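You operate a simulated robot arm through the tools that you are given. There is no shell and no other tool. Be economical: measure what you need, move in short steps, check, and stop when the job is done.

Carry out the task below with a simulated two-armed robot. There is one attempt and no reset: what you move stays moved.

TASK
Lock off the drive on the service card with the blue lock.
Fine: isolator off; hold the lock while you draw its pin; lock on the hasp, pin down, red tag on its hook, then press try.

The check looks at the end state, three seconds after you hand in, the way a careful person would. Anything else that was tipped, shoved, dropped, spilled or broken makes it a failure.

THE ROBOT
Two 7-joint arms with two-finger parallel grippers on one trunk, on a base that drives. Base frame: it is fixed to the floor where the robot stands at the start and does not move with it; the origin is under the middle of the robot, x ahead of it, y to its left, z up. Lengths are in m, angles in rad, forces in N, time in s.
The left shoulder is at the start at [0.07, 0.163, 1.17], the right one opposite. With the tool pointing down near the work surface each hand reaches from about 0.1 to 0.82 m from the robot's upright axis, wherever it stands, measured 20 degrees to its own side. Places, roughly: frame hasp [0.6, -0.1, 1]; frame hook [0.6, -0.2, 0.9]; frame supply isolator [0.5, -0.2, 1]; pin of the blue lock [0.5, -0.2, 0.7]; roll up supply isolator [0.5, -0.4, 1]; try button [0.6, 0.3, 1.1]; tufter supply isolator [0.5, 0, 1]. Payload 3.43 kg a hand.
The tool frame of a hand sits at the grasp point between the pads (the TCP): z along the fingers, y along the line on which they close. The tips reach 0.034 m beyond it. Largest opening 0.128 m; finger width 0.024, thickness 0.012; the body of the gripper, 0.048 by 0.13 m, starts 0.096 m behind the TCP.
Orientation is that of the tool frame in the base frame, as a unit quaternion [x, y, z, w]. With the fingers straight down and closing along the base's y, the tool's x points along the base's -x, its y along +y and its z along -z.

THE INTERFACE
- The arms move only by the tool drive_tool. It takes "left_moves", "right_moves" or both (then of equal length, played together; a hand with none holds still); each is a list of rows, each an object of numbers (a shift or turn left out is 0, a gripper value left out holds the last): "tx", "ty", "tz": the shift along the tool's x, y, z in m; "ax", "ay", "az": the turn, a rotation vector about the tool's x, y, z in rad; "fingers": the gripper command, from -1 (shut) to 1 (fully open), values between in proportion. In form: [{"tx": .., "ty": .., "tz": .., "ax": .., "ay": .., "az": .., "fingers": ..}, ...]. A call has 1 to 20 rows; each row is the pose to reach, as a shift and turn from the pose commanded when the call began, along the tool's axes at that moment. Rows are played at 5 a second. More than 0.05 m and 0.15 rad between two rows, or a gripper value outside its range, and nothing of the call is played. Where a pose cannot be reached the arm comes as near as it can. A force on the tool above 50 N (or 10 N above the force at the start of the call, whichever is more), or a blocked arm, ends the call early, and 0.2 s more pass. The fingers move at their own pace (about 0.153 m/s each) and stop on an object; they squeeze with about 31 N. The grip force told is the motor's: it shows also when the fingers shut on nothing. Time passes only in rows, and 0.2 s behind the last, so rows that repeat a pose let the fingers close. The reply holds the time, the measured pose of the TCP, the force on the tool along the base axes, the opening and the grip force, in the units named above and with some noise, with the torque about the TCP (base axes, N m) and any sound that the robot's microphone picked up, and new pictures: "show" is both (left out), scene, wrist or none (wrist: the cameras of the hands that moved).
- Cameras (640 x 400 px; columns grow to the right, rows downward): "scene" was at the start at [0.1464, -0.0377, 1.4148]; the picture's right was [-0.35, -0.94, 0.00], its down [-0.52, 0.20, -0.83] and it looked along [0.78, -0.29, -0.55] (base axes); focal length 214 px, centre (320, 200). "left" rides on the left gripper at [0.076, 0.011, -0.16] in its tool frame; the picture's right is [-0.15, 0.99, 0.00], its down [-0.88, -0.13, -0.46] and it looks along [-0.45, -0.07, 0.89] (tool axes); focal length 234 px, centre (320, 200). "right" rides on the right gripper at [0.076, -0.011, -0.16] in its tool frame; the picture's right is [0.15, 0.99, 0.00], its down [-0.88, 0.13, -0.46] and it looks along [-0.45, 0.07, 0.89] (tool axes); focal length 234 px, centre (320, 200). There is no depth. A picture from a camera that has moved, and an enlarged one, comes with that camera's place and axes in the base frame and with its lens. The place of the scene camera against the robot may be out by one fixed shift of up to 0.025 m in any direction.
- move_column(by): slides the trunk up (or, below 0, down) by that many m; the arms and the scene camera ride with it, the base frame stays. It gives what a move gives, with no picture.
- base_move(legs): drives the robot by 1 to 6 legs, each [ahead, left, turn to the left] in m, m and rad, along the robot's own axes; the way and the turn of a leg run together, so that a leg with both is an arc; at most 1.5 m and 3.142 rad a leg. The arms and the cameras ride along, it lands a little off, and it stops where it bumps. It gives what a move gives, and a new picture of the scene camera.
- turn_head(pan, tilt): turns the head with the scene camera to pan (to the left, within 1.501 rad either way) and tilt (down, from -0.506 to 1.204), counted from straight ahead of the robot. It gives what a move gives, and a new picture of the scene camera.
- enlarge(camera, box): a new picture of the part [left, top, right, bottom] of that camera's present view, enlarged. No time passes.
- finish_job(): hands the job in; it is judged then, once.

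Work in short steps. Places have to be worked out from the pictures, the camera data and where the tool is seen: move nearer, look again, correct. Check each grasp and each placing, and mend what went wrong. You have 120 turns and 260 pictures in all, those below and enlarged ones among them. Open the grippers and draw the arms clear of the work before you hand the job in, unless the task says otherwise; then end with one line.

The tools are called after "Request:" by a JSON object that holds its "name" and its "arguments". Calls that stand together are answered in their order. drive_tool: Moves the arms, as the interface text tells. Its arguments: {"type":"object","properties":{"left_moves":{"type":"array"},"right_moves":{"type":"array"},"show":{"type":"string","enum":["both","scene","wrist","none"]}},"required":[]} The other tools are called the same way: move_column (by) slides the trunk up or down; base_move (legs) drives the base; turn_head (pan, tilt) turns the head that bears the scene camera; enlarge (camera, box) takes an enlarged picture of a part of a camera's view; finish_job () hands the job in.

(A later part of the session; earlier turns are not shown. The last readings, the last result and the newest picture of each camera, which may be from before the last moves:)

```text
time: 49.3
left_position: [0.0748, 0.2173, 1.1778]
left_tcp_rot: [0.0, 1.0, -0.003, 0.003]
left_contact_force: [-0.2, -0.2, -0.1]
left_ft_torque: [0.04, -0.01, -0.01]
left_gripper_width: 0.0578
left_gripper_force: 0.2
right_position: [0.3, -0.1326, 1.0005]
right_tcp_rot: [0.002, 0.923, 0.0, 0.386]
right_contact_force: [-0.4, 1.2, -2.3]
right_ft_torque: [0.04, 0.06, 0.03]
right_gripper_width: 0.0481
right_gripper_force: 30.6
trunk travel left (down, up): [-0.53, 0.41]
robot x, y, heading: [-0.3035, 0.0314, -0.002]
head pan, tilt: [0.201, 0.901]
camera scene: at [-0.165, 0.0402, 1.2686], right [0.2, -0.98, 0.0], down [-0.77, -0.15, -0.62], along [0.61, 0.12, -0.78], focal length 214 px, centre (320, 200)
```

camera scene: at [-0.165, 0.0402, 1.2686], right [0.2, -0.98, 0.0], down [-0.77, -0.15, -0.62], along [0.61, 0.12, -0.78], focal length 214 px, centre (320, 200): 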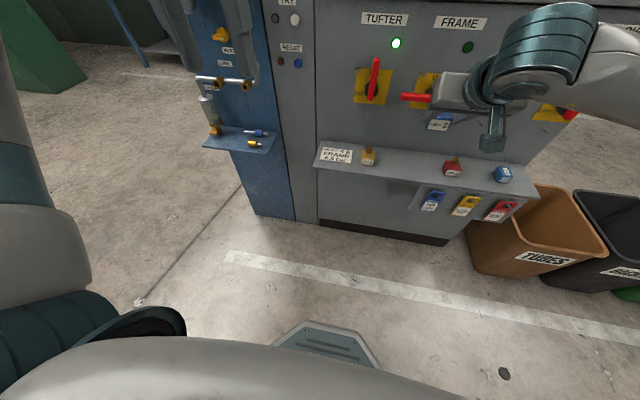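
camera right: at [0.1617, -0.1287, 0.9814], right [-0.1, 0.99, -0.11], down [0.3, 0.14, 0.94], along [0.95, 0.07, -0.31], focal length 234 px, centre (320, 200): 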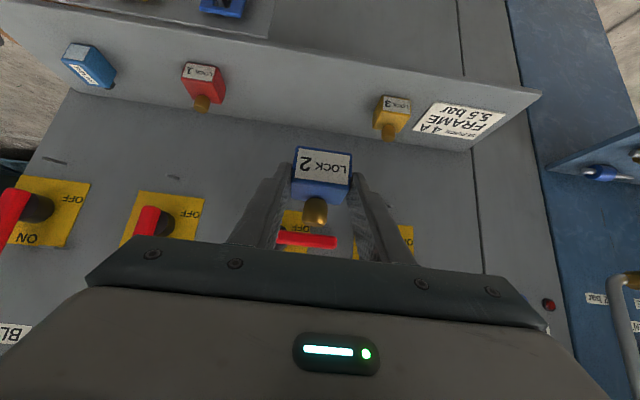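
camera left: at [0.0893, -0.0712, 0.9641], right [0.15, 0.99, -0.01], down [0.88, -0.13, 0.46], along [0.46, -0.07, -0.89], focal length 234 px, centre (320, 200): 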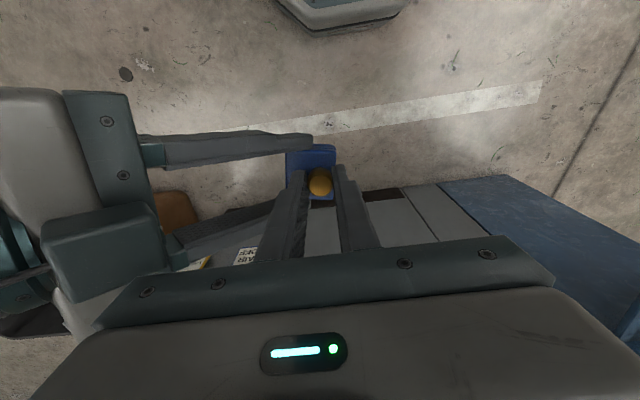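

Back square. I drive the base 0.12 m forward and aim the head at the hasp area.

Request:
{"name": "base_move", "arguments": {"legs": [[0.12, 0, 0]]}}

Request:
{"name": "turn_head", "arguments": {"pan": -0.1, "tilt": 0.5}}

```text
time: 50.5
left_position: [0.1964, 0.217, 1.1784]
left_tcp_rot: [0.001, 1.0, -0.005, 0.003]
left_contact_force: [-0.3, -0.8, -0.5]
left_ft_torque: [-0.02, 0.01, -0.05]
left_gripper_width: 0.0576
left_gripper_force: 0.0
right_position: [0.4209, -0.1329, 1.0015]
right_tcp_rot: [0.001, 0.923, 0.0, 0.384]
right_contact_force: [-0.1, 0.4, -3.1]
right_ft_torque: [-0.02, 0.06, 0.02]
right_gripper_width: 0.0478
right_gripper_force: 31.0
trunk travel left (down, up): [-0.53, 0.41]
robot x, y, heading: [-0.181, 0.0316, -0.006]
head pan, tilt: [0.201, 0.901]
camera scene: at [-0.0436, 0.0407, 1.2686], right [0.2, -0.98, 0.0], down [-0.77, -0.16, -0.62], along [0.61, 0.12, -0.78], focal length 214 px, centre (320, 200)
```

scene: 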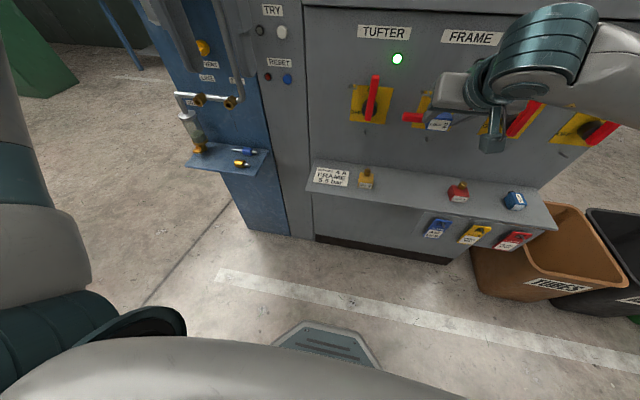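

```text
time: 51.4
left_position: [0.1952, 0.218, 1.1779]
left_tcp_rot: [-0.001, 1.0, -0.003, 0.003]
left_contact_force: [-0.4, 0.8, -0.7]
left_ft_torque: [-0.02, -0.04, 0.01]
left_gripper_width: 0.0576
left_gripper_force: 0.1
right_position: [0.4211, -0.1324, 1.0017]
right_tcp_rot: [0.002, 0.923, 0.0, 0.385]
right_contact_force: [-0.1, -1.0, -2.0]
right_ft_torque: [0.0, 0.07, 0.0]
right_gripper_width: 0.048
right_gripper_force: 30.9
trunk travel left (down, up): [-0.53, 0.41]
robot x, y, heading: [-0.1798, 0.0333, -0.005]
head pan, tilt: [-0.099, 0.499]
camera scene: at [-0.0278, 0.0166, 1.3024], right [-0.1, -0.99, 0.0], down [-0.48, 0.05, -0.88], along [0.87, -0.09, -0.48], focal length 214 px, centre (320, 200)
```

scene: 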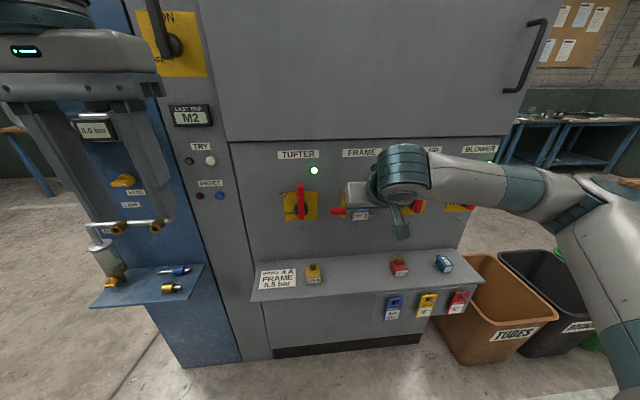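

The right arm hides the hasp from the head, so I use the left wrist camera: pitch the left hand forward 45° at about (0.38, 0.08, 1.10), fingers closed.

Request:
{"name": "drive_tool", "arguments": {"left_moves": [{"tx": -0.03, "ty": -0.02, "tz": 0.013, "ay": -0.13, "fingers": -1}, {"tx": -0.06, "ty": -0.045, "tz": 0.026, "ay": -0.26}, {"tx": -0.09, "ty": -0.07, "tz": 0.039, "ay": -0.39}, {"tx": -0.12, "ty": -0.09, "tz": 0.052, "ay": -0.52}, {"tx": -0.155, "ty": -0.115, "tz": 0.065, "ay": -0.65}, {"tx": -0.185, "ty": -0.138, "tz": 0.078, "ay": -0.785}], "show": "wrist"}}

Request:
{"name": "enlarge", "arguments": {"camera": "left", "box": [140, 100, 300, 220]}}

```text
time: 52.8
left_position: [0.3825, 0.0775, 1.1022]
left_tcp_rot: [-0.001, 0.922, -0.003, 0.386]
left_contact_force: [-0.3, -0.4, 0.3]
left_ft_torque: [0.03, 0.02, -0.03]
left_gripper_width: 0.0001
left_gripper_force: 31.1
right_position: [0.4222, -0.1321, 1.001]
right_tcp_rot: [0.001, 0.923, 0.001, 0.385]
right_contact_force: [-0.5, -1.0, -2.0]
right_ft_torque: [-0.05, 0.06, -0.01]
right_gripper_width: 0.0479
right_gripper_force: 31.1
trunk travel left (down, up): [-0.53, 0.41]
robot x, y, heading: [-0.1804, 0.028, -0.002]
head pan, tilt: [-0.099, 0.499]
camera left: at [0.2149, 0.0909, 1.1612], right [0.1, 0.99, 0.1], down [0.29, -0.12, 0.95], along [0.95, -0.07, -0.3], focal length 234 px, centre (320, 200)
```

left: 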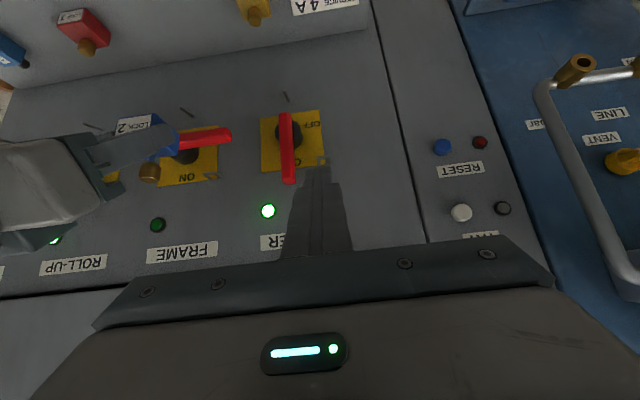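

```text
3.33 times, centred on (220, 160) of left
camera zoom: at [0.2149, 0.0909, 1.1612], right [0.1, 0.99, 0.1], down [0.29, -0.12, 0.95], along [0.95, -0.07, -0.3], focal length 781 px, centre (653, 333)
```

zoom: 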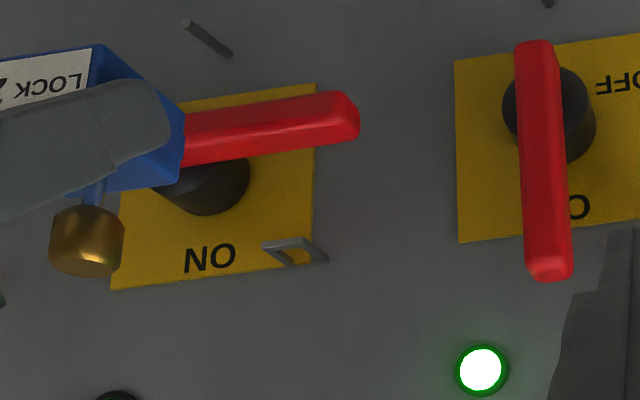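

Excellent view: hasp front bar ≈(0.55, −0.112, 0.985), panel ≈0.576. I zoom on the lock itself to fix its pin and slot offsets.

Request:
{"name": "enlarge", "arguments": {"camera": "left", "box": [136, 100, 200, 190]}}

Request:
{"name": "enlarge", "arguments": {"camera": "left", "box": [180, 150, 240, 190]}}

```text
4.44 times, centred on (168, 145) of left
camera zoom: at [0.2149, 0.0909, 1.1612], right [0.1, 0.99, 0.1], down [0.29, -0.12, 0.95], along [0.95, -0.07, -0.3], focal length 1041 px, centre (996, 444)
```

zoom: 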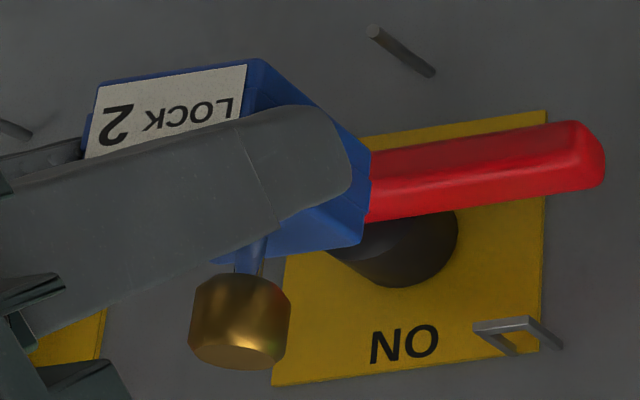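

```text
10.00 times, centred on (210, 170) of left
camera zoom: at [0.2149, 0.0909, 1.1612], right [0.1, 0.99, 0.1], down [0.29, -0.12, 0.95], along [0.95, -0.07, -0.3], focal length 2342 px, centre (1420, 500)
```

zoom: 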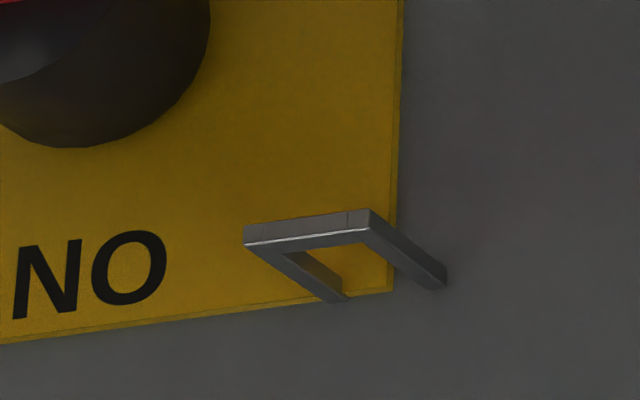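

Hasp: bar 0.0215 wide, 3–4 mm thick, centre y −0.112, z 0.9844, front x 0.55. Lock relative to right TCP: slot z −0.0225, pin x +0.037, back +0.048. I move to a pre-insertion pose (0.477, −0.112, 1.007).

Request:
{"name": "drive_tool", "arguments": {"right_moves": [{"tx": -0.01, "ty": 0.02, "tz": 0.0}, {"tx": -0.025, "ty": 0.02, "tz": 0.018}, {"tx": -0.043, "ty": 0.0202, "tz": 0.0349}, {"tx": -0.043, "ty": 0.0202, "tz": 0.0349}], "show": "none"}}

Request:
{"name": "enlarge", "arguments": {"camera": "left", "box": [160, 120, 240, 190]}}

```text
time: 53.8
left_position: [0.381, 0.0784, 1.1024]
left_tcp_rot: [-0.002, 0.923, -0.002, 0.385]
left_contact_force: [0.1, 0.6, 0.4]
left_ft_torque: [0.02, 0.02, 0.01]
left_gripper_width: 0.0
left_gripper_force: 31.2
right_position: [0.4758, -0.1119, 1.0074]
right_tcp_rot: [0.0, 0.923, 0.002, 0.385]
right_contact_force: [-0.3, -0.1, -2.7]
right_ft_torque: [-0.03, 0.1, 0.0]
right_gripper_width: 0.0476
right_gripper_force: 30.8
trunk travel left (down, up): [-0.53, 0.41]
robot x, y, heading: [-0.1832, 0.033, -0.004]
head pan, tilt: [-0.099, 0.499]
```

```text
5.71 times, centred on (200, 155) of left
camera zoom: at [0.214, 0.0913, 1.1618], right [0.1, 0.99, 0.1], down [0.29, -0.12, 0.95], along [0.95, -0.07, -0.3], focal length 1338 px, centre (1006, 457)
```

zoom: 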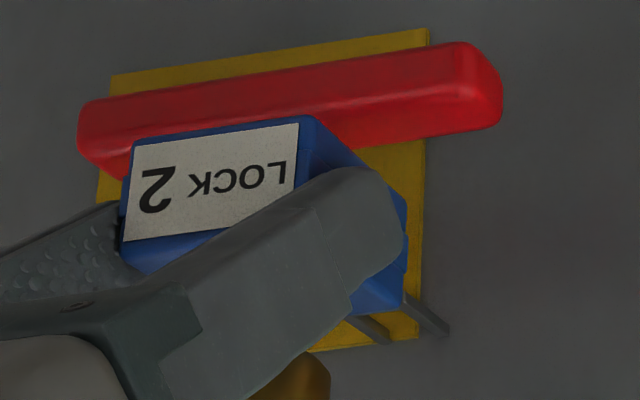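

The lock's slot layer measures z 0.980–0.990, centre 0.985 — matching the hasp at 0.984. I insert straight forward 3 cm and check forces.

Request:
{"name": "drive_tool", "arguments": {"right_moves": [{"tx": -0.007, "tz": 0.0071}, {"tx": -0.0141, "tz": 0.0142}, {"tx": -0.0176, "tz": 0.0178}, {"tx": -0.0211, "tz": 0.0213}, {"tx": -0.0246, "tz": 0.0249}], "show": "none"}}

Request:
{"name": "enlarge", "arguments": {"camera": "left", "box": [160, 120, 240, 190]}}

```text
time: 55.0
left_position: [0.3813, 0.0779, 1.104]
left_tcp_rot: [-0.001, 0.923, -0.003, 0.385]
left_contact_force: [0.6, -0.1, 0.0]
left_ft_torque: [-0.01, -0.02, 0.04]
left_gripper_width: 0.0
left_gripper_force: 30.7
right_position: [0.5116, -0.1117, 1.0066]
right_tcp_rot: [0.002, 0.923, -0.001, 0.385]
right_contact_force: [-0.5, -0.4, -2.9]
right_ft_torque: [0.02, 0.06, 0.01]
right_gripper_width: 0.0476
right_gripper_force: 30.7
trunk travel left (down, up): [-0.53, 0.41]
robot x, y, heading: [-0.1811, 0.0291, 0.001]
head pan, tilt: [-0.099, 0.499]
```

```text
5.71 times, centred on (200, 155) of left
camera zoom: at [0.2144, 0.0915, 1.1617], right [0.1, 0.99, 0.1], down [0.29, -0.12, 0.95], along [0.95, -0.07, -0.3], focal length 1338 px, centre (1006, 457)
```

zoom: 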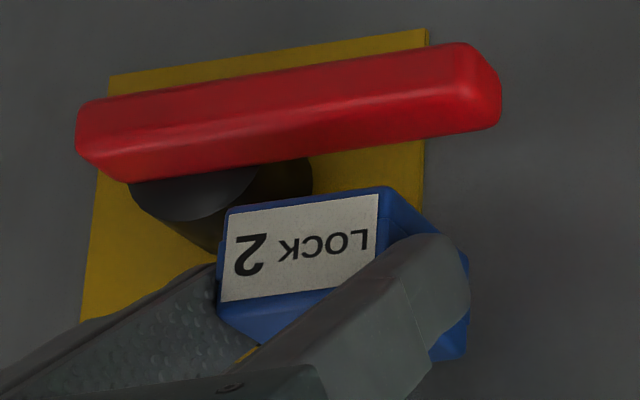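

No resistance: the bar is inside the slot ~1 cm. I continue to TCP x≈0.528.

Request:
{"name": "drive_tool", "arguments": {"right_moves": [{"tx": -0.0035, "tz": 0.0036}, {"tx": -0.007, "tz": 0.0071}, {"tx": -0.0095, "tz": 0.0096}, {"tx": -0.0115, "tz": 0.0116}, {"tx": -0.0115, "tz": 0.0116}], "show": "none"}}

Request:
{"name": "enlarge", "arguments": {"camera": "left", "box": [160, 130, 260, 220]}}

```text
time: 56.2
left_position: [0.3783, 0.0785, 1.1042]
left_tcp_rot: [-0.001, 0.922, -0.003, 0.388]
left_contact_force: [0.6, -0.1, 0.0]
left_ft_torque: [-0.02, 0.02, -0.02]
left_gripper_width: 0.0001
left_gripper_force: 30.8
right_position: [0.524, -0.1117, 1.0079]
right_tcp_rot: [0.0, 0.923, 0.001, 0.386]
right_contact_force: [-25.6, -0.5, -7.1]
right_ft_torque: [-0.03, 1.15, 0.06]
right_gripper_width: 0.0478
right_gripper_force: 31.0
trunk travel left (down, up): [-0.53, 0.41]
robot x, y, heading: [-0.1806, 0.0312, -0.003]
head pan, tilt: [-0.099, 0.499]
```

```text
4.44 times, centred on (210, 175) of left
camera zoom: at [0.211, 0.0912, 1.1627], right [0.1, 0.99, 0.1], down [0.29, -0.12, 0.95], along [0.95, -0.07, -0.3], focal length 1041 px, centre (809, 311)
```

zoom: 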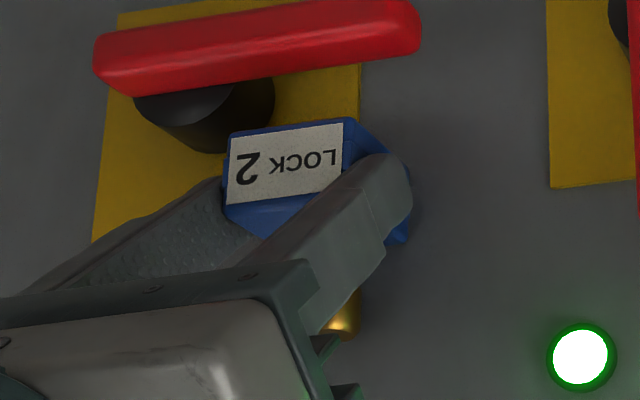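

Contact at TCP x 0.524 (25 N): lock is seated; pin axis ≈0.561, behind the bar. I ease the right hand 2 mm and bring the left hand in steep (75° down, tilted in from the left), toward a hover above the knob.

Request:
{"name": "drive_tool", "arguments": {"left_moves": [{"tx": -0.025, "ty": -0.02, "tz": 0.009, "ax": 0.07, "ay": 0.103, "az": -0.04}, {"tx": -0.05, "ty": -0.04, "tz": 0.018, "ax": 0.14, "ay": 0.205, "az": -0.081}, {"tx": -0.075, "ty": -0.06, "tz": 0.027, "ax": 0.211, "ay": 0.308, "az": -0.121}, {"tx": -0.1, "ty": -0.08, "tz": 0.036, "ax": 0.281, "ay": 0.41, "az": -0.162}, {"tx": -0.124, "ty": -0.098, "tz": 0.0445, "ax": 0.351, "ay": 0.513, "az": -0.202}, {"tx": -0.124, "ty": -0.098, "tz": 0.0445, "ax": 0.351, "ay": 0.513, "az": -0.202}], "right_moves": [{"tx": 0.0014, "tz": -0.0014}, {"tx": 0.0014, "tz": -0.0014}, {"tx": 0.0014, "tz": -0.0014}, {"tx": 0.0014, "tz": -0.0014}, {"tx": 0.0014, "tz": -0.0014}, {"tx": 0.0014, "tz": -0.0014}]}}

```text
time: 57.6
left_position: [0.4983, -0.0185, 1.1619]
left_tcp_rot: [-0.024, 0.97, -0.201, 0.133]
left_contact_force: [0.0, 0.0, -0.4]
left_ft_torque: [-0.01, -0.02, -0.02]
left_gripper_width: 0.0
left_gripper_force: 31.1
right_position: [0.5241, -0.1118, 1.0086]
right_tcp_rot: [0.001, 0.923, 0.0, 0.384]
right_contact_force: [-18.2, 0.5, -8.6]
right_ft_torque: [-0.16, 1.05, 0.13]
right_gripper_width: 0.048
right_gripper_force: 30.7
trunk travel left (down, up): [-0.53, 0.41]
robot x, y, heading: [-0.1838, 0.0336, -0.002]
head pan, tilt: [-0.099, 0.499]
camera scene: at [-0.0293, 0.0165, 1.3027], right [-0.1, -0.99, 0.0], down [-0.48, 0.05, -0.88], along [0.87, -0.09, -0.48], focal length 214 px, centre (320, 200)
camera right: at [0.357, -0.1246, 1.0668], right [-0.1, 0.99, -0.1], down [0.29, 0.13, 0.95], along [0.95, 0.07, -0.3], focal length 234 px, centre (320, 200)
camera left: at [0.3822, 0.0461, 1.2805], right [0.15, 0.92, -0.36], down [0.72, 0.14, 0.67], along [0.67, -0.36, -0.65], focal length 234 px, centre (320, 200)
```

scene: 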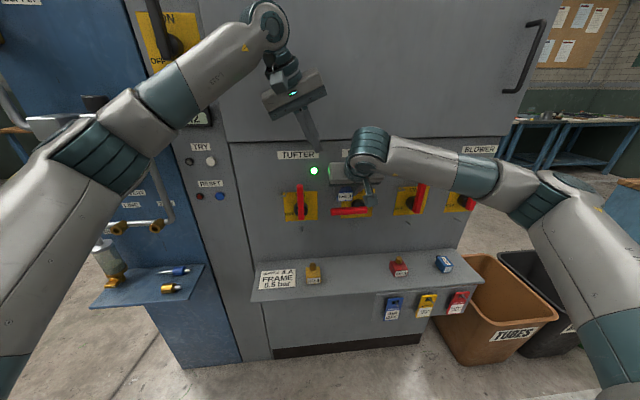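
right: 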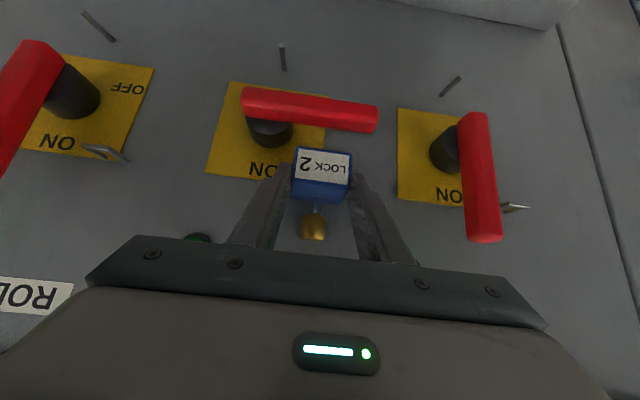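
left: 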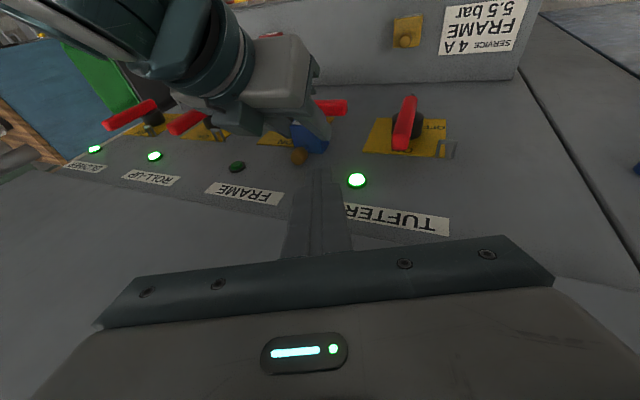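

Knob confirmed at (0.559, −0.111). I move the left tip to hover ~2 cm above the knob.

Request:
{"name": "drive_tool", "arguments": {"left_moves": [{"tx": -0.0076, "ty": -0.015, "tz": 0.036}, {"tx": -0.0152, "ty": -0.03, "tz": 0.072}, {"tx": -0.0228, "ty": -0.0451, "tz": 0.108}, {"tx": -0.0228, "ty": -0.0451, "tz": 0.108}], "show": "wrist"}}

Request:
{"name": "enlarge", "arguments": {"camera": "scene", "box": [310, 120, 390, 220]}}

Request:
{"name": "enlarge", "arguments": {"camera": "right", "box": [260, 140, 380, 260]}}

```text
time: 58.3
left_position: [0.5359, -0.0837, 1.105]
left_tcp_rot: [-0.025, 0.97, -0.201, 0.132]
left_contact_force: [-6.1, -0.3, 1.2]
left_ft_torque: [0.1, -0.6, 0.32]
left_gripper_width: 0.0
left_gripper_force: 31.2
right_position: [0.5242, -0.1132, 1.0079]
right_tcp_rot: [0.001, 0.923, 0.0, 0.385]
right_contact_force: [-2.8, -1.6, -0.6]
right_ft_torque: [0.07, 0.15, 0.18]
right_gripper_width: 0.048
right_gripper_force: 31.2
trunk travel left (down, up): [-0.53, 0.41]
robot x, y, heading: [-0.1848, 0.0317, 0.002]
head pan, tilt: [-0.099, 0.499]
stopped in row 3 (left hand): the force on the tool passed its limit at 67 N (the readings are from after the stop); the commanded pose is now the measured one
camera left: at [0.4206, -0.0196, 1.2235], right [0.15, 0.92, -0.35], down [0.73, 0.14, 0.67], along [0.67, -0.36, -0.65], focal length 234 px, centre (320, 200)
```

left: 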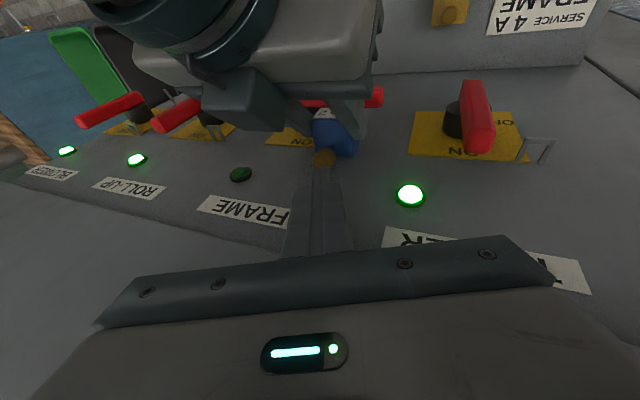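

```text
4.00 times, centred on (350, 170) of scene
camera zoom: at [-0.0296, 0.0168, 1.3029], right [-0.1, -0.99, 0.0], down [-0.48, 0.05, -0.88], along [0.87, -0.09, -0.48], focal length 858 px, centre (200, 320)
```

zoom: 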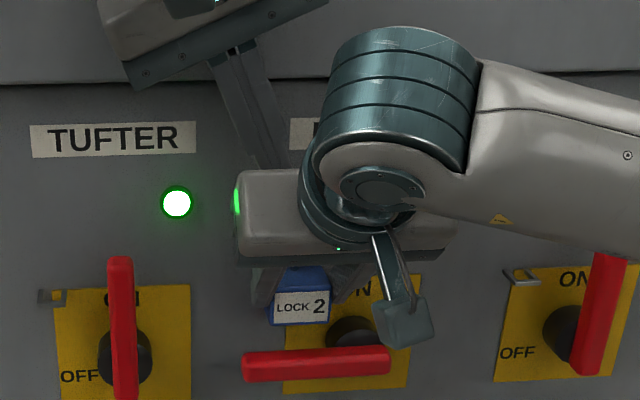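

```text
3.33 times, centred on (320, 200) of right
camera zoom: at [0.357, -0.1244, 1.0669], right [-0.1, 0.99, -0.1], down [0.29, 0.13, 0.95], along [0.95, 0.06, -0.3], focal length 781 px, centre (320, 200)
```

zoom: 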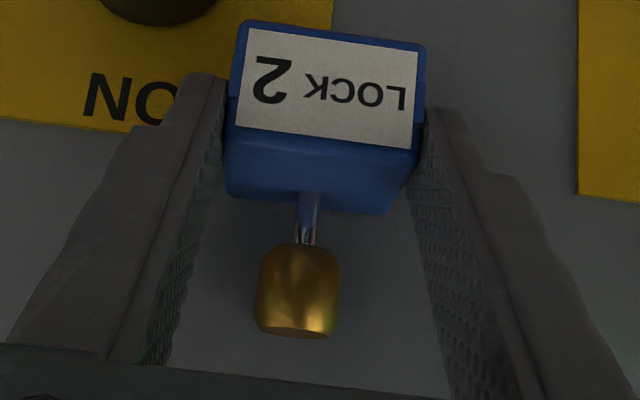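

The left gripper body touched the proud door above (contact point ~10 cm above the TCP), so the steep tilt is too upright. I retreat, tilt more forward and sideways, and return to a hover above the knob.

Request:
{"name": "drive_tool", "arguments": {"left_moves": [{"tx": 0.0237, "ty": 0.0159, "tz": -0.0307}, {"tx": 0.0237, "ty": 0.0159, "tz": -0.0307, "ax": 0.095, "ay": -0.074}, {"tx": 0.0237, "ty": 0.0159, "tz": -0.0307, "ax": 0.189, "ay": -0.147}, {"tx": 0.014, "ty": 0.0076, "tz": -0.003, "ax": 0.189, "ay": -0.147}, {"tx": 0.0045, "ty": -0.0007, "tz": 0.024, "ax": 0.189, "ay": -0.147}], "show": "wrist"}}

Request:
{"name": "enlarge", "arguments": {"camera": "right", "box": [240, 140, 400, 260]}}

```text
time: 59.5
left_position: [0.5402, -0.0944, 1.0805]
left_tcp_rot: [-0.027, 0.935, -0.289, 0.205]
left_contact_force: [-0.5, -0.8, -0.8]
left_ft_torque: [0.0, -0.03, 0.01]
left_gripper_width: 0.0001
left_gripper_force: 30.6
right_position: [0.5231, -0.1113, 1.0086]
right_tcp_rot: [0.001, 0.923, 0.0, 0.386]
right_contact_force: [-12.8, 0.3, -0.7]
right_ft_torque: [0.16, 0.39, 0.37]
right_gripper_width: 0.048
right_gripper_force: 31.5
trunk travel left (down, up): [-0.53, 0.41]
robot x, y, heading: [-0.1809, 0.0276, -0.002]
head pan, tilt: [-0.099, 0.499]
camera left: at [0.407, -0.0121, 1.1679], right [0.2, 0.85, -0.49], down [0.61, 0.28, 0.74], along [0.76, -0.45, -0.46], focal length 234 px, centre (320, 200)
```

left: 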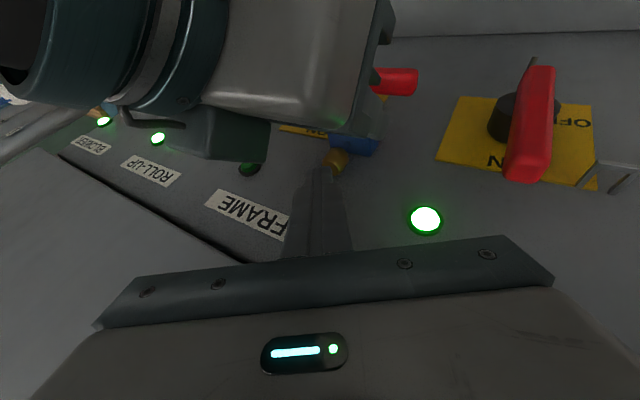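

```text
3.33 times, centred on (320, 200) of right
camera zoom: at [0.357, -0.1245, 1.0665], right [-0.1, 0.99, -0.1], down [0.29, 0.13, 0.95], along [0.95, 0.07, -0.3], focal length 781 px, centre (320, 200)
```

zoom: 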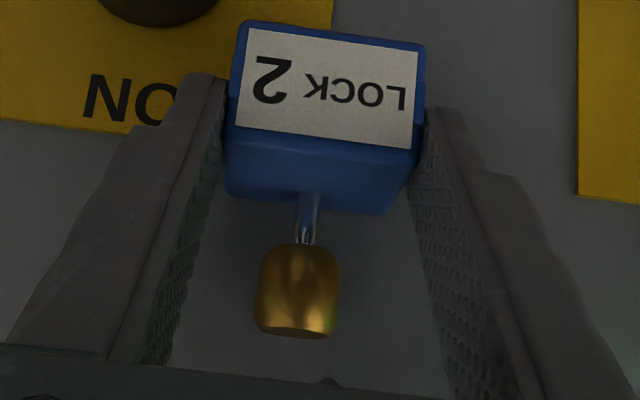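

Tip is ~1.5 cm above the knob. I press straight down in small steps to drive the pin in.

Request:
{"name": "drive_tool", "arguments": {"left_moves": [{"tx": 0.0044, "ty": 0.0022, "tz": 0.0096}, {"tx": 0.0073, "ty": 0.0066, "tz": 0.0156}, {"tx": 0.0088, "ty": 0.0088, "tz": 0.0186}, {"tx": 0.0103, "ty": 0.011, "tz": 0.0216}, {"tx": 0.0117, "ty": 0.0132, "tz": 0.0246}, {"tx": 0.0132, "ty": 0.0154, "tz": 0.0276}, {"tx": 0.0147, "ty": 0.0177, "tz": 0.0306}], "show": "wrist"}}

Request:
{"name": "enlarge", "arguments": {"camera": "right", "box": [240, 140, 400, 260]}}

```text
time: 61.1
left_position: [0.5382, -0.0979, 1.0521]
left_tcp_rot: [-0.027, 0.933, -0.293, 0.209]
left_contact_force: [-7.6, 2.6, 47.0]
left_ft_torque: [-0.39, -0.39, -0.02]
left_gripper_width: 0.0
left_gripper_force: 30.8
right_position: [0.524, -0.1133, 1.0075]
right_tcp_rot: [0.001, 0.923, -0.001, 0.385]
right_contact_force: [6.4, 1.0, -23.8]
right_ft_torque: [0.11, 0.46, 0.13]
right_gripper_width: 0.0479
right_gripper_force: 31.0
trunk travel left (down, up): [-0.53, 0.41]
robot x, y, heading: [-0.1822, 0.0327, 0.0]
head pan, tilt: [-0.099, 0.499]
camera left: at [0.4051, -0.0153, 1.1364], right [0.21, 0.84, -0.5], down [0.61, 0.29, 0.74], along [0.77, -0.45, -0.45], focal length 234 px, centre (320, 200)
```

left: 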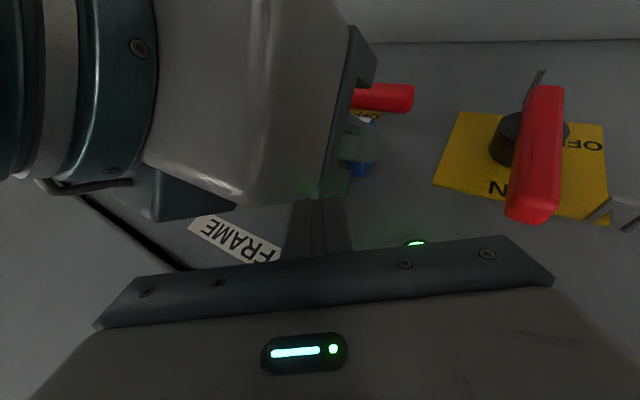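

```text
3.33 times, centred on (320, 200) of right
camera zoom: at [0.3572, -0.1239, 1.0659], right [-0.1, 0.99, -0.11], down [0.3, 0.13, 0.95], along [0.95, 0.06, -0.31], focal length 781 px, centre (320, 200)
```

zoom: 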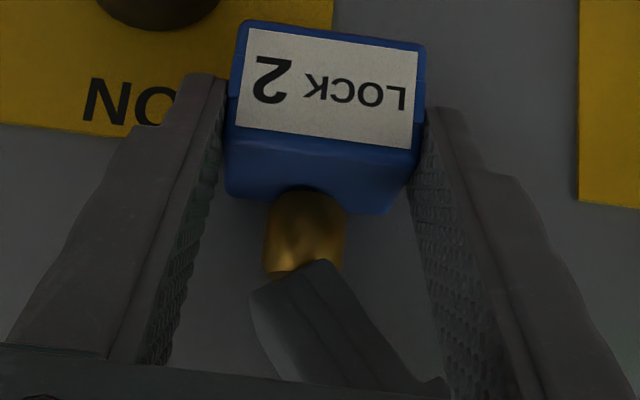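

The knob is down against the lock body (47 N at the stop). I lift the left hand off and inspect.

Request:
{"name": "drive_tool", "arguments": {"left_moves": [{"tx": -0.009, "ty": -0.0138, "tz": -0.019}, {"tx": -0.015, "ty": -0.02, "tz": -0.045}, {"tx": -0.015, "ty": -0.01, "tz": -0.09}, {"tx": -0.015, "ty": 0.0, "tz": -0.135}, {"tx": -0.015, "ty": 0.02, "tz": -0.17}], "show": "wrist"}}

Request:
{"name": "enlarge", "arguments": {"camera": "right", "box": [240, 140, 400, 260]}}

```text
time: 62.3
left_position: [0.4868, 0.0114, 1.166]
left_tcp_rot: [-0.026, 0.935, -0.289, 0.205]
left_contact_force: [-0.8, 0.2, -0.2]
left_ft_torque: [0.02, -0.03, -0.02]
left_gripper_width: 0.0001
left_gripper_force: 31.4
right_position: [0.524, -0.1125, 1.0076]
right_tcp_rot: [0.0, 0.923, 0.0, 0.386]
right_contact_force: [-19.8, 1.0, -9.2]
right_ft_torque: [-0.18, 0.98, 0.18]
right_gripper_width: 0.048
right_gripper_force: 31.0
trunk travel left (down, up): [-0.53, 0.41]
robot x, y, heading: [-0.1807, 0.0325, -0.005]
head pan, tilt: [-0.099, 0.499]
camera left: at [0.3541, 0.0932, 1.2524], right [0.2, 0.85, -0.49], down [0.61, 0.28, 0.74], along [0.76, -0.45, -0.46], focal length 234 px, centre (320, 200)
```

left: 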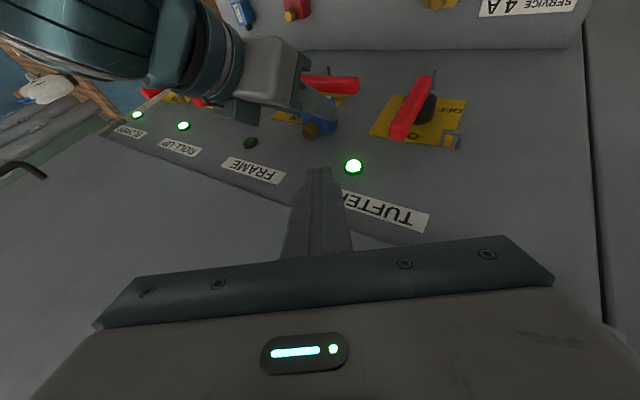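

```text
3.33 times, centred on (320, 200) of right
camera zoom: at [0.3572, -0.1243, 1.0665], right [-0.1, 0.99, -0.1], down [0.3, 0.13, 0.95], along [0.95, 0.06, -0.31], focal length 781 px, centre (320, 200)
```

zoom: 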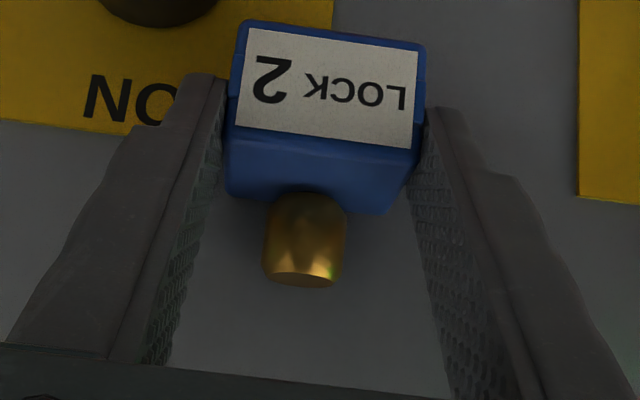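

Pin fully down. Test of capture: I pull the lock back gently 1.2 cm while still gripping, watching for resistance.

Request:
{"name": "drive_tool", "arguments": {"right_moves": [{"tx": 0.0028, "tz": -0.0028}, {"tx": 0.0056, "tz": -0.0057}, {"tx": 0.0084, "tz": -0.0085}], "show": "none"}}

```text
time: 63.1
left_position: [0.493, 0.0113, 1.1623]
left_tcp_rot: [-0.028, 0.935, -0.289, 0.203]
left_contact_force: [0.4, 0.4, 0.2]
left_ft_torque: [0.02, 0.0, 0.0]
left_gripper_width: 0.0
left_gripper_force: 31.1
right_position: [0.5189, -0.1125, 1.0066]
right_tcp_rot: [0.003, 0.923, 0.0, 0.386]
right_contact_force: [30.0, 3.5, 1.5]
right_ft_torque: [0.06, -0.77, 0.12]
right_gripper_width: 0.0475
right_gripper_force: 31.0
trunk travel left (down, up): [-0.53, 0.41]
robot x, y, heading: [-0.1803, 0.0304, -0.0]
head pan, tilt: [-0.099, 0.499]
```

It resists with 30 N at 5 mm of play: captured. I return to neutral, open the fingers, and withdraw straight along the tool axis.

Request:
{"name": "drive_tool", "arguments": {"right_moves": [{"tx": -0.0045, "tz": 0.0046}, {"tx": -0.0045, "tz": 0.0046, "fingers": -0.1}, {"tx": -0.0045, "tz": 0.0046, "fingers": 0.2}, {"tx": -0.0045, "tz": 0.0046, "fingers": 0.2}, {"tx": -0.0045, "tz": -0.03}, {"tx": -0.0045, "tz": -0.075}, {"tx": -0.0045, "tz": -0.12}, {"tx": -0.0045, "tz": -0.15}], "show": "both"}}

Request:
{"name": "enlarge", "arguments": {"camera": "left", "box": [250, 60, 400, 180]}}

Request:
{"name": "enlarge", "arguments": {"camera": "right", "box": [240, 100, 400, 220]}}

```text
time: 64.9
left_position: [0.4878, 0.0103, 1.1652]
left_tcp_rot: [-0.027, 0.935, -0.289, 0.205]
left_contact_force: [-0.5, 0.3, 0.5]
left_ft_torque: [0.02, -0.01, -0.02]
left_gripper_width: 0.0
left_gripper_force: 31.2
right_position: [0.4097, -0.1119, 1.1149]
right_tcp_rot: [0.001, 0.923, 0.0, 0.385]
right_contact_force: [0.4, 0.6, -0.3]
right_ft_torque: [-0.04, -0.01, 0.01]
right_gripper_width: 0.0768
right_gripper_force: 0.0
trunk travel left (down, up): [-0.53, 0.41]
robot x, y, heading: [-0.1816, 0.0309, -0.001]
head pan, tilt: [-0.099, 0.499]
camera scene: at [-0.0283, 0.0168, 1.3025], right [-0.1, -0.99, 0.0], down [-0.48, 0.05, -0.88], along [0.87, -0.09, -0.48], focal length 214 px, centre (320, 200)
camera right: at [0.2428, -0.1239, 1.1741], right [-0.1, 0.99, -0.1], down [0.3, 0.13, 0.95], along [0.95, 0.06, -0.31], focal length 234 px, centre (320, 200)
```

scene: 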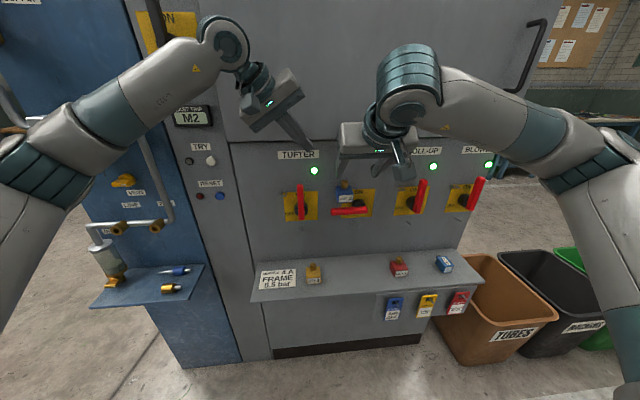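
right: 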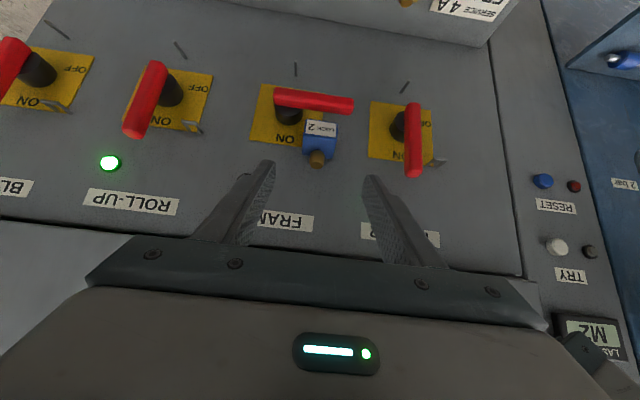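

```text
3.33 times, centred on (325, 120) of left
camera zoom: at [0.3554, 0.0923, 1.2518], right [0.2, 0.85, -0.49], down [0.61, 0.28, 0.74], along [0.76, -0.45, -0.47], focal length 781 px, centre (303, 467)
```

zoom: 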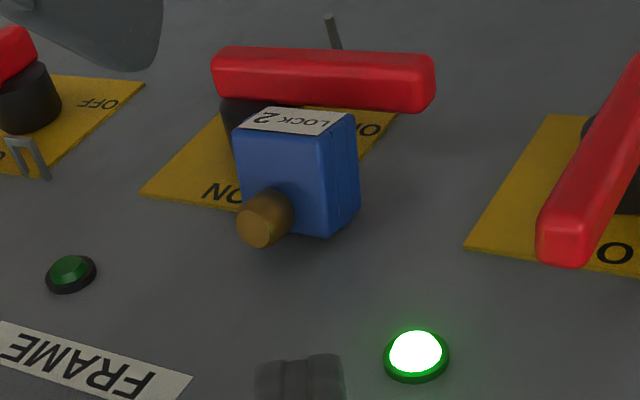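

```text
3.33 times, centred on (320, 160) of right
camera zoom: at [0.2428, -0.1239, 1.1741], right [-0.1, 0.99, -0.1], down [0.3, 0.13, 0.95], along [0.95, 0.06, -0.31], focal length 781 px, centre (320, 333)
```

zoom: 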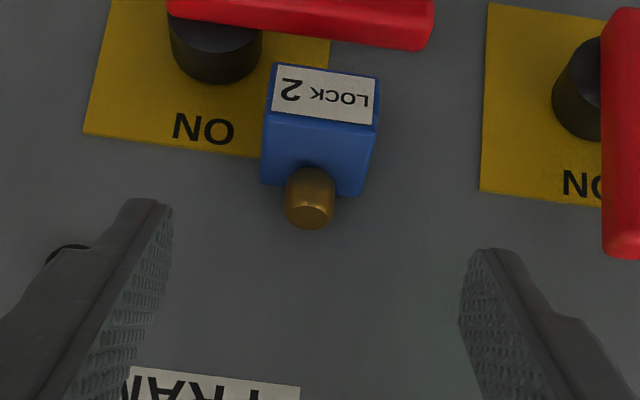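

The lock hangs on the hasp with its pin down. Next the red tag: I withdraw the left hand a bit and move the right hand back, right and down to look at the tags.

Request:
{"name": "drive_tool", "arguments": {"left_moves": [{"tz": -0.025}, {"tz": -0.05}, {"tz": -0.075}, {"tz": -0.1}, {"tz": -0.125}, {"tz": -0.15}, {"tz": -0.15}], "right_moves": [{"tx": 0.031, "ty": -0.034, "tz": 0.002}, {"tx": 0.062, "ty": -0.069, "tz": 0.005}, {"tx": 0.093, "ty": -0.103, "tz": 0.007}, {"tx": 0.123, "ty": -0.137, "tz": 0.009}, {"tx": 0.154, "ty": -0.171, "tz": 0.012}, {"tx": 0.185, "ty": -0.206, "tz": 0.014}, {"tx": 0.216, "ty": -0.24, "tz": 0.0166}], "show": "none"}}

Request:
{"name": "move_column", "arguments": {"by": -0.15}}

Request:
{"name": "drive_tool", "arguments": {"right_moves": [{"tx": 0.0}], "show": "both"}}

Request:
{"name": "enlarge", "arguments": {"camera": "right", "box": [200, 20, 440, 200]}}

```text
time: 66.5
left_position: [0.426, 0.09, 1.279]
left_tcp_rot: [-0.027, 0.935, -0.288, 0.205]
left_contact_force: [-0.2, 0.0, -0.1]
left_ft_torque: [0.01, -0.03, 0.03]
left_gripper_width: 0.0
left_gripper_force: 31.7
right_position: [0.3043, -0.3782, 0.9637]
right_tcp_rot: [0.001, 0.923, 0.002, 0.385]
right_contact_force: [-0.1, 0.9, -0.1]
right_ft_torque: [0.01, -0.03, 0.01]
right_gripper_width: 0.0767
right_gripper_force: 0.1
right hand out of reach, approached as far as the arm can: row 4, 5, 6, 7
trunk travel left (down, up): [-0.53, 0.41]
robot x, y, heading: [-0.1785, 0.0302, 0.002]
head pan, tilt: [-0.099, 0.499]
```

```text
time: 68.3
left_position: [0.4278, 0.0899, 1.1284]
left_tcp_rot: [-0.028, 0.935, -0.288, 0.205]
left_contact_force: [0.0, -1.1, -0.3]
left_ft_torque: [0.0, 0.03, -0.02]
left_gripper_width: 0.0
left_gripper_force: 31.4
right_position: [0.3052, -0.3777, 0.8132]
right_tcp_rot: [0.001, 0.923, 0.001, 0.384]
right_contact_force: [0.1, -0.5, -0.2]
right_ft_torque: [-0.02, 0.0, 0.02]
right_gripper_width: 0.0768
right_gripper_force: 0.1
trunk travel left (down, up): [-0.38, 0.56]
robot x, y, heading: [-0.1837, 0.0323, 0.001]
head pan, tilt: [-0.099, 0.499]
```

```text
time: 68.7
left_position: [0.4281, 0.0892, 1.1283]
left_tcp_rot: [-0.028, 0.935, -0.288, 0.204]
left_contact_force: [-0.3, -0.2, -0.4]
left_ft_torque: [0.01, -0.02, 0.03]
left_gripper_width: 0.0
left_gripper_force: 31.0
right_position: [0.3051, -0.3777, 0.8131]
right_tcp_rot: [0.002, 0.924, 0.001, 0.383]
right_contact_force: [0.6, 1.1, -0.5]
right_ft_torque: [-0.03, 0.01, 0.02]
right_gripper_width: 0.0767
right_gripper_force: 0.0
trunk travel left (down, up): [-0.38, 0.56]
robot x, y, heading: [-0.1818, 0.0321, -0.003]
head pan, tilt: [-0.099, 0.499]
camera scene: at [-0.0278, 0.0166, 1.1525], right [-0.1, -0.99, 0.0], down [-0.48, 0.05, -0.88], along [0.87, -0.09, -0.48], focal length 214 px, centre (320, 200)
camera right: at [0.1384, -0.3896, 0.8722], right [-0.1, 0.99, -0.1], down [0.3, 0.13, 0.95], along [0.95, 0.07, -0.31], focal length 234 px, centre (320, 200)
```

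scene: 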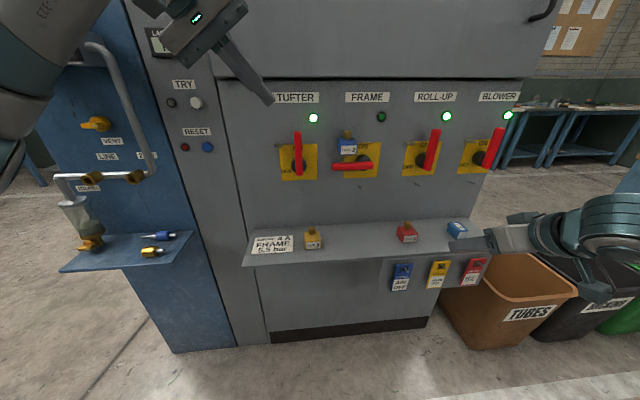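
right: 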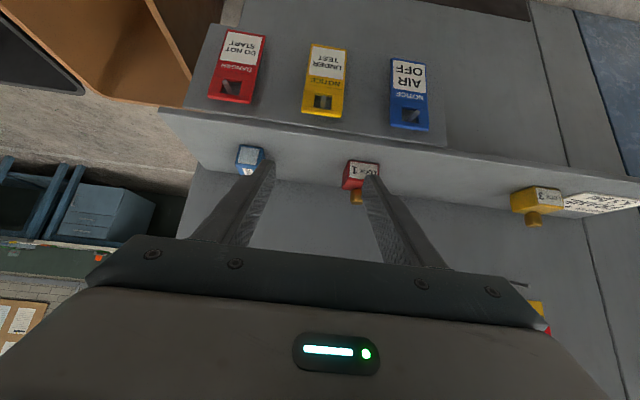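

```text
2.22 times, centred on (320, 110) of right
camera zoom: at [0.1384, -0.3896, 0.8722], right [-0.1, 0.99, -0.1], down [0.3, 0.13, 0.95], along [0.95, 0.07, -0.31], focal length 520 px, centre (320, 400)
```

zoom: 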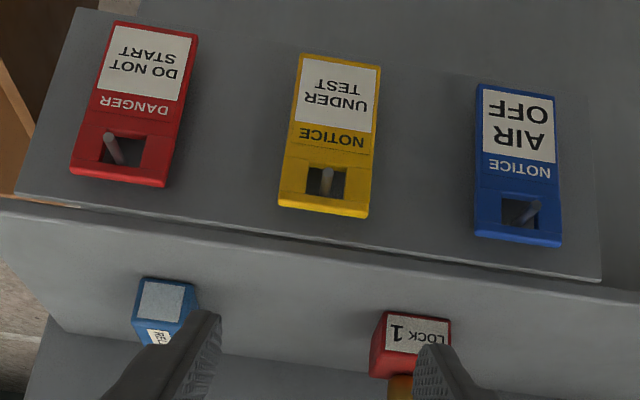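

Red DANGER tag hangs at about y −0.503, window z≈0.65, bottom z≈0.55, on the apron (x≈0.395). I move in front of it for a square look.

Request:
{"name": "drive_tool", "arguments": {"right_moves": [{"tx": 0.016, "ty": -0.031, "tz": 0.01}, {"tx": 0.031, "ty": -0.062, "tz": 0.02}, {"tx": 0.047, "ty": -0.094, "tz": 0.03}, {"tx": 0.0625, "ty": -0.125, "tz": 0.0407}, {"tx": 0.0625, "ty": -0.125, "tz": 0.0407}], "show": "wrist"}}

Request:
{"name": "enlarge", "arguments": {"camera": "right", "box": [240, 20, 400, 180]}}

```text
time: 69.9
left_position: [0.4284, 0.0893, 1.129]
left_tcp_rot: [-0.027, 0.935, -0.288, 0.205]
left_contact_force: [0.5, 0.2, -0.4]
left_ft_torque: [-0.02, 0.01, -0.03]
left_gripper_width: 0.0001
left_gripper_force: 31.3
right_position: [0.2893, -0.5022, 0.7396]
right_tcp_rot: [0.001, 0.923, 0.001, 0.384]
right_contact_force: [0.5, -0.9, 0.1]
right_ft_torque: [0.0, 0.0, 0.0]
right_gripper_width: 0.0766
right_gripper_force: 0.1
trunk travel left (down, up): [-0.38, 0.56]
robot x, y, heading: [-0.1836, 0.0346, 0.001]
head pan, tilt: [-0.099, 0.499]
camera right: at [0.1226, -0.5148, 0.7986], right [-0.1, 0.99, -0.1], down [0.3, 0.13, 0.95], along [0.95, 0.07, -0.31], focal length 234 px, centre (320, 200)
```

right: 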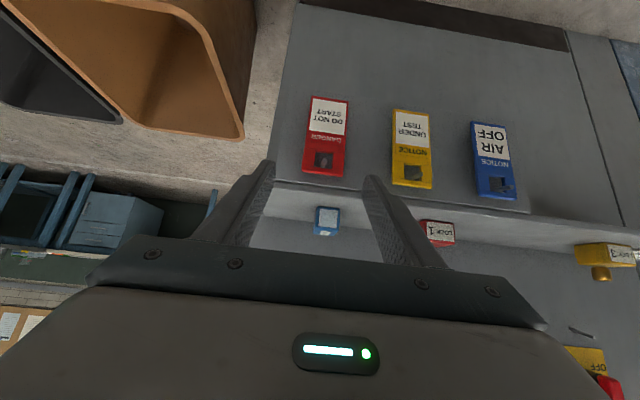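

```text
2.50 times, centred on (320, 100) of right
camera zoom: at [0.1226, -0.5148, 0.7986], right [-0.1, 0.99, -0.1], down [0.3, 0.13, 0.95], along [0.95, 0.07, -0.31], focal length 585 px, centre (320, 450)
```

zoom: 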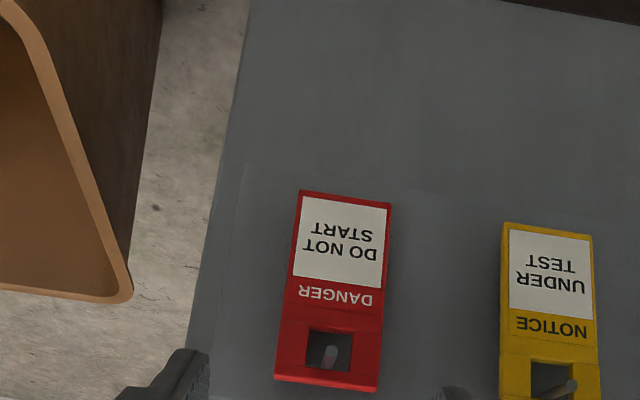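

Tag: centre y −0.496, front x≈0.385, z 0.564–0.675, ~0.05 wide. I'll grip its lower half by the sides with a horizontal hand; rotating to horizontal and lowering to z 0.60.

Request:
{"name": "drive_tool", "arguments": {"right_moves": [{"tx": 0.018, "ty": 0.001, "tz": 0.015, "ay": -0.13, "fingers": 0.4}, {"tx": 0.035, "ty": 0.002, "tz": 0.031, "ay": -0.26}, {"tx": 0.053, "ty": 0.003, "tz": 0.046, "ay": -0.39}, {"tx": 0.071, "ty": 0.004, "tz": 0.061, "ay": -0.52}, {"tx": 0.089, "ty": 0.005, "tz": 0.077, "ay": -0.65}, {"tx": 0.106, "ty": 0.006, "tz": 0.092, "ay": -0.782}, {"tx": 0.106, "ty": 0.006, "tz": 0.092, "ay": -0.782}], "show": "both"}}

Request:
{"name": "enlarge", "arguments": {"camera": "right", "box": [220, 60, 420, 260]}}

```text
time: 71.5
left_position: [0.4283, 0.0895, 1.1292]
left_tcp_rot: [-0.026, 0.935, -0.289, 0.205]
left_contact_force: [-0.5, -0.9, 0.1]
left_ft_torque: [0.02, 0.01, 0.0]
left_gripper_width: 0.0
left_gripper_force: 31.0
right_position: [0.2541, -0.5121, 0.6423]
right_tcp_rot: [0.002, 0.707, 0.001, 0.707]
right_contact_force: [-1.1, 1.0, -0.2]
right_ft_torque: [-0.01, 0.01, 0.01]
right_gripper_width: 0.0894
right_gripper_force: 0.1
right hand out of reach, approached as far as the arm can: row 3, 5, 6, 7
trunk travel left (down, up): [-0.38, 0.56]
robot x, y, heading: [-0.1814, 0.0336, -0.0]
head pan, tilt: [-0.099, 0.499]
camera scene: at [-0.0282, 0.0167, 1.1526], right [-0.1, -0.99, 0.0], down [-0.48, 0.05, -0.88], along [0.87, -0.09, -0.48], focal length 214 px, centre (320, 200)
camera right: at [0.0951, -0.524, 0.5663], right [0.0, 0.99, -0.14], down [-0.46, 0.13, 0.88], along [0.89, 0.06, 0.45], focal length 234 px, centre (320, 200)
```

scene: 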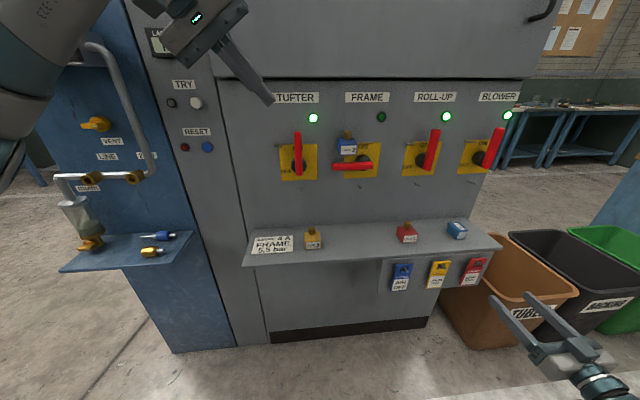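
right: 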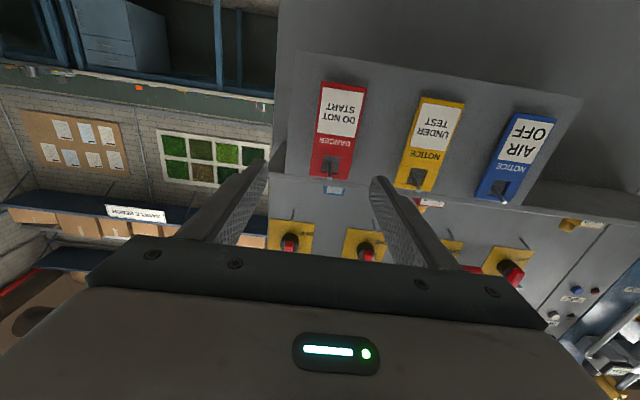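

```text
2.00 times, centred on (320, 160) of right
camera zoom: at [0.0951, -0.524, 0.5663], right [0.0, 0.99, -0.14], down [-0.46, 0.13, 0.88], along [0.89, 0.06, 0.45], focal length 468 px, centre (320, 280)
```

zoom: 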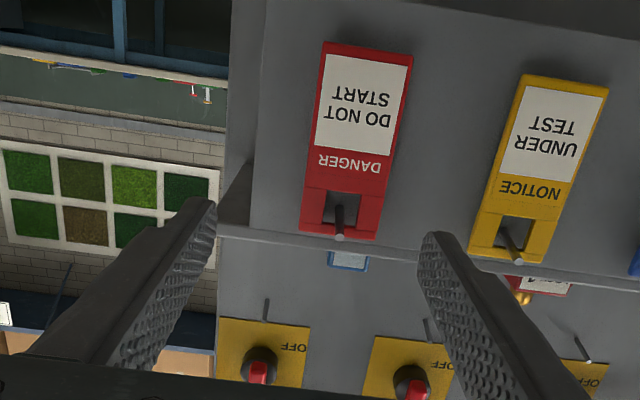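

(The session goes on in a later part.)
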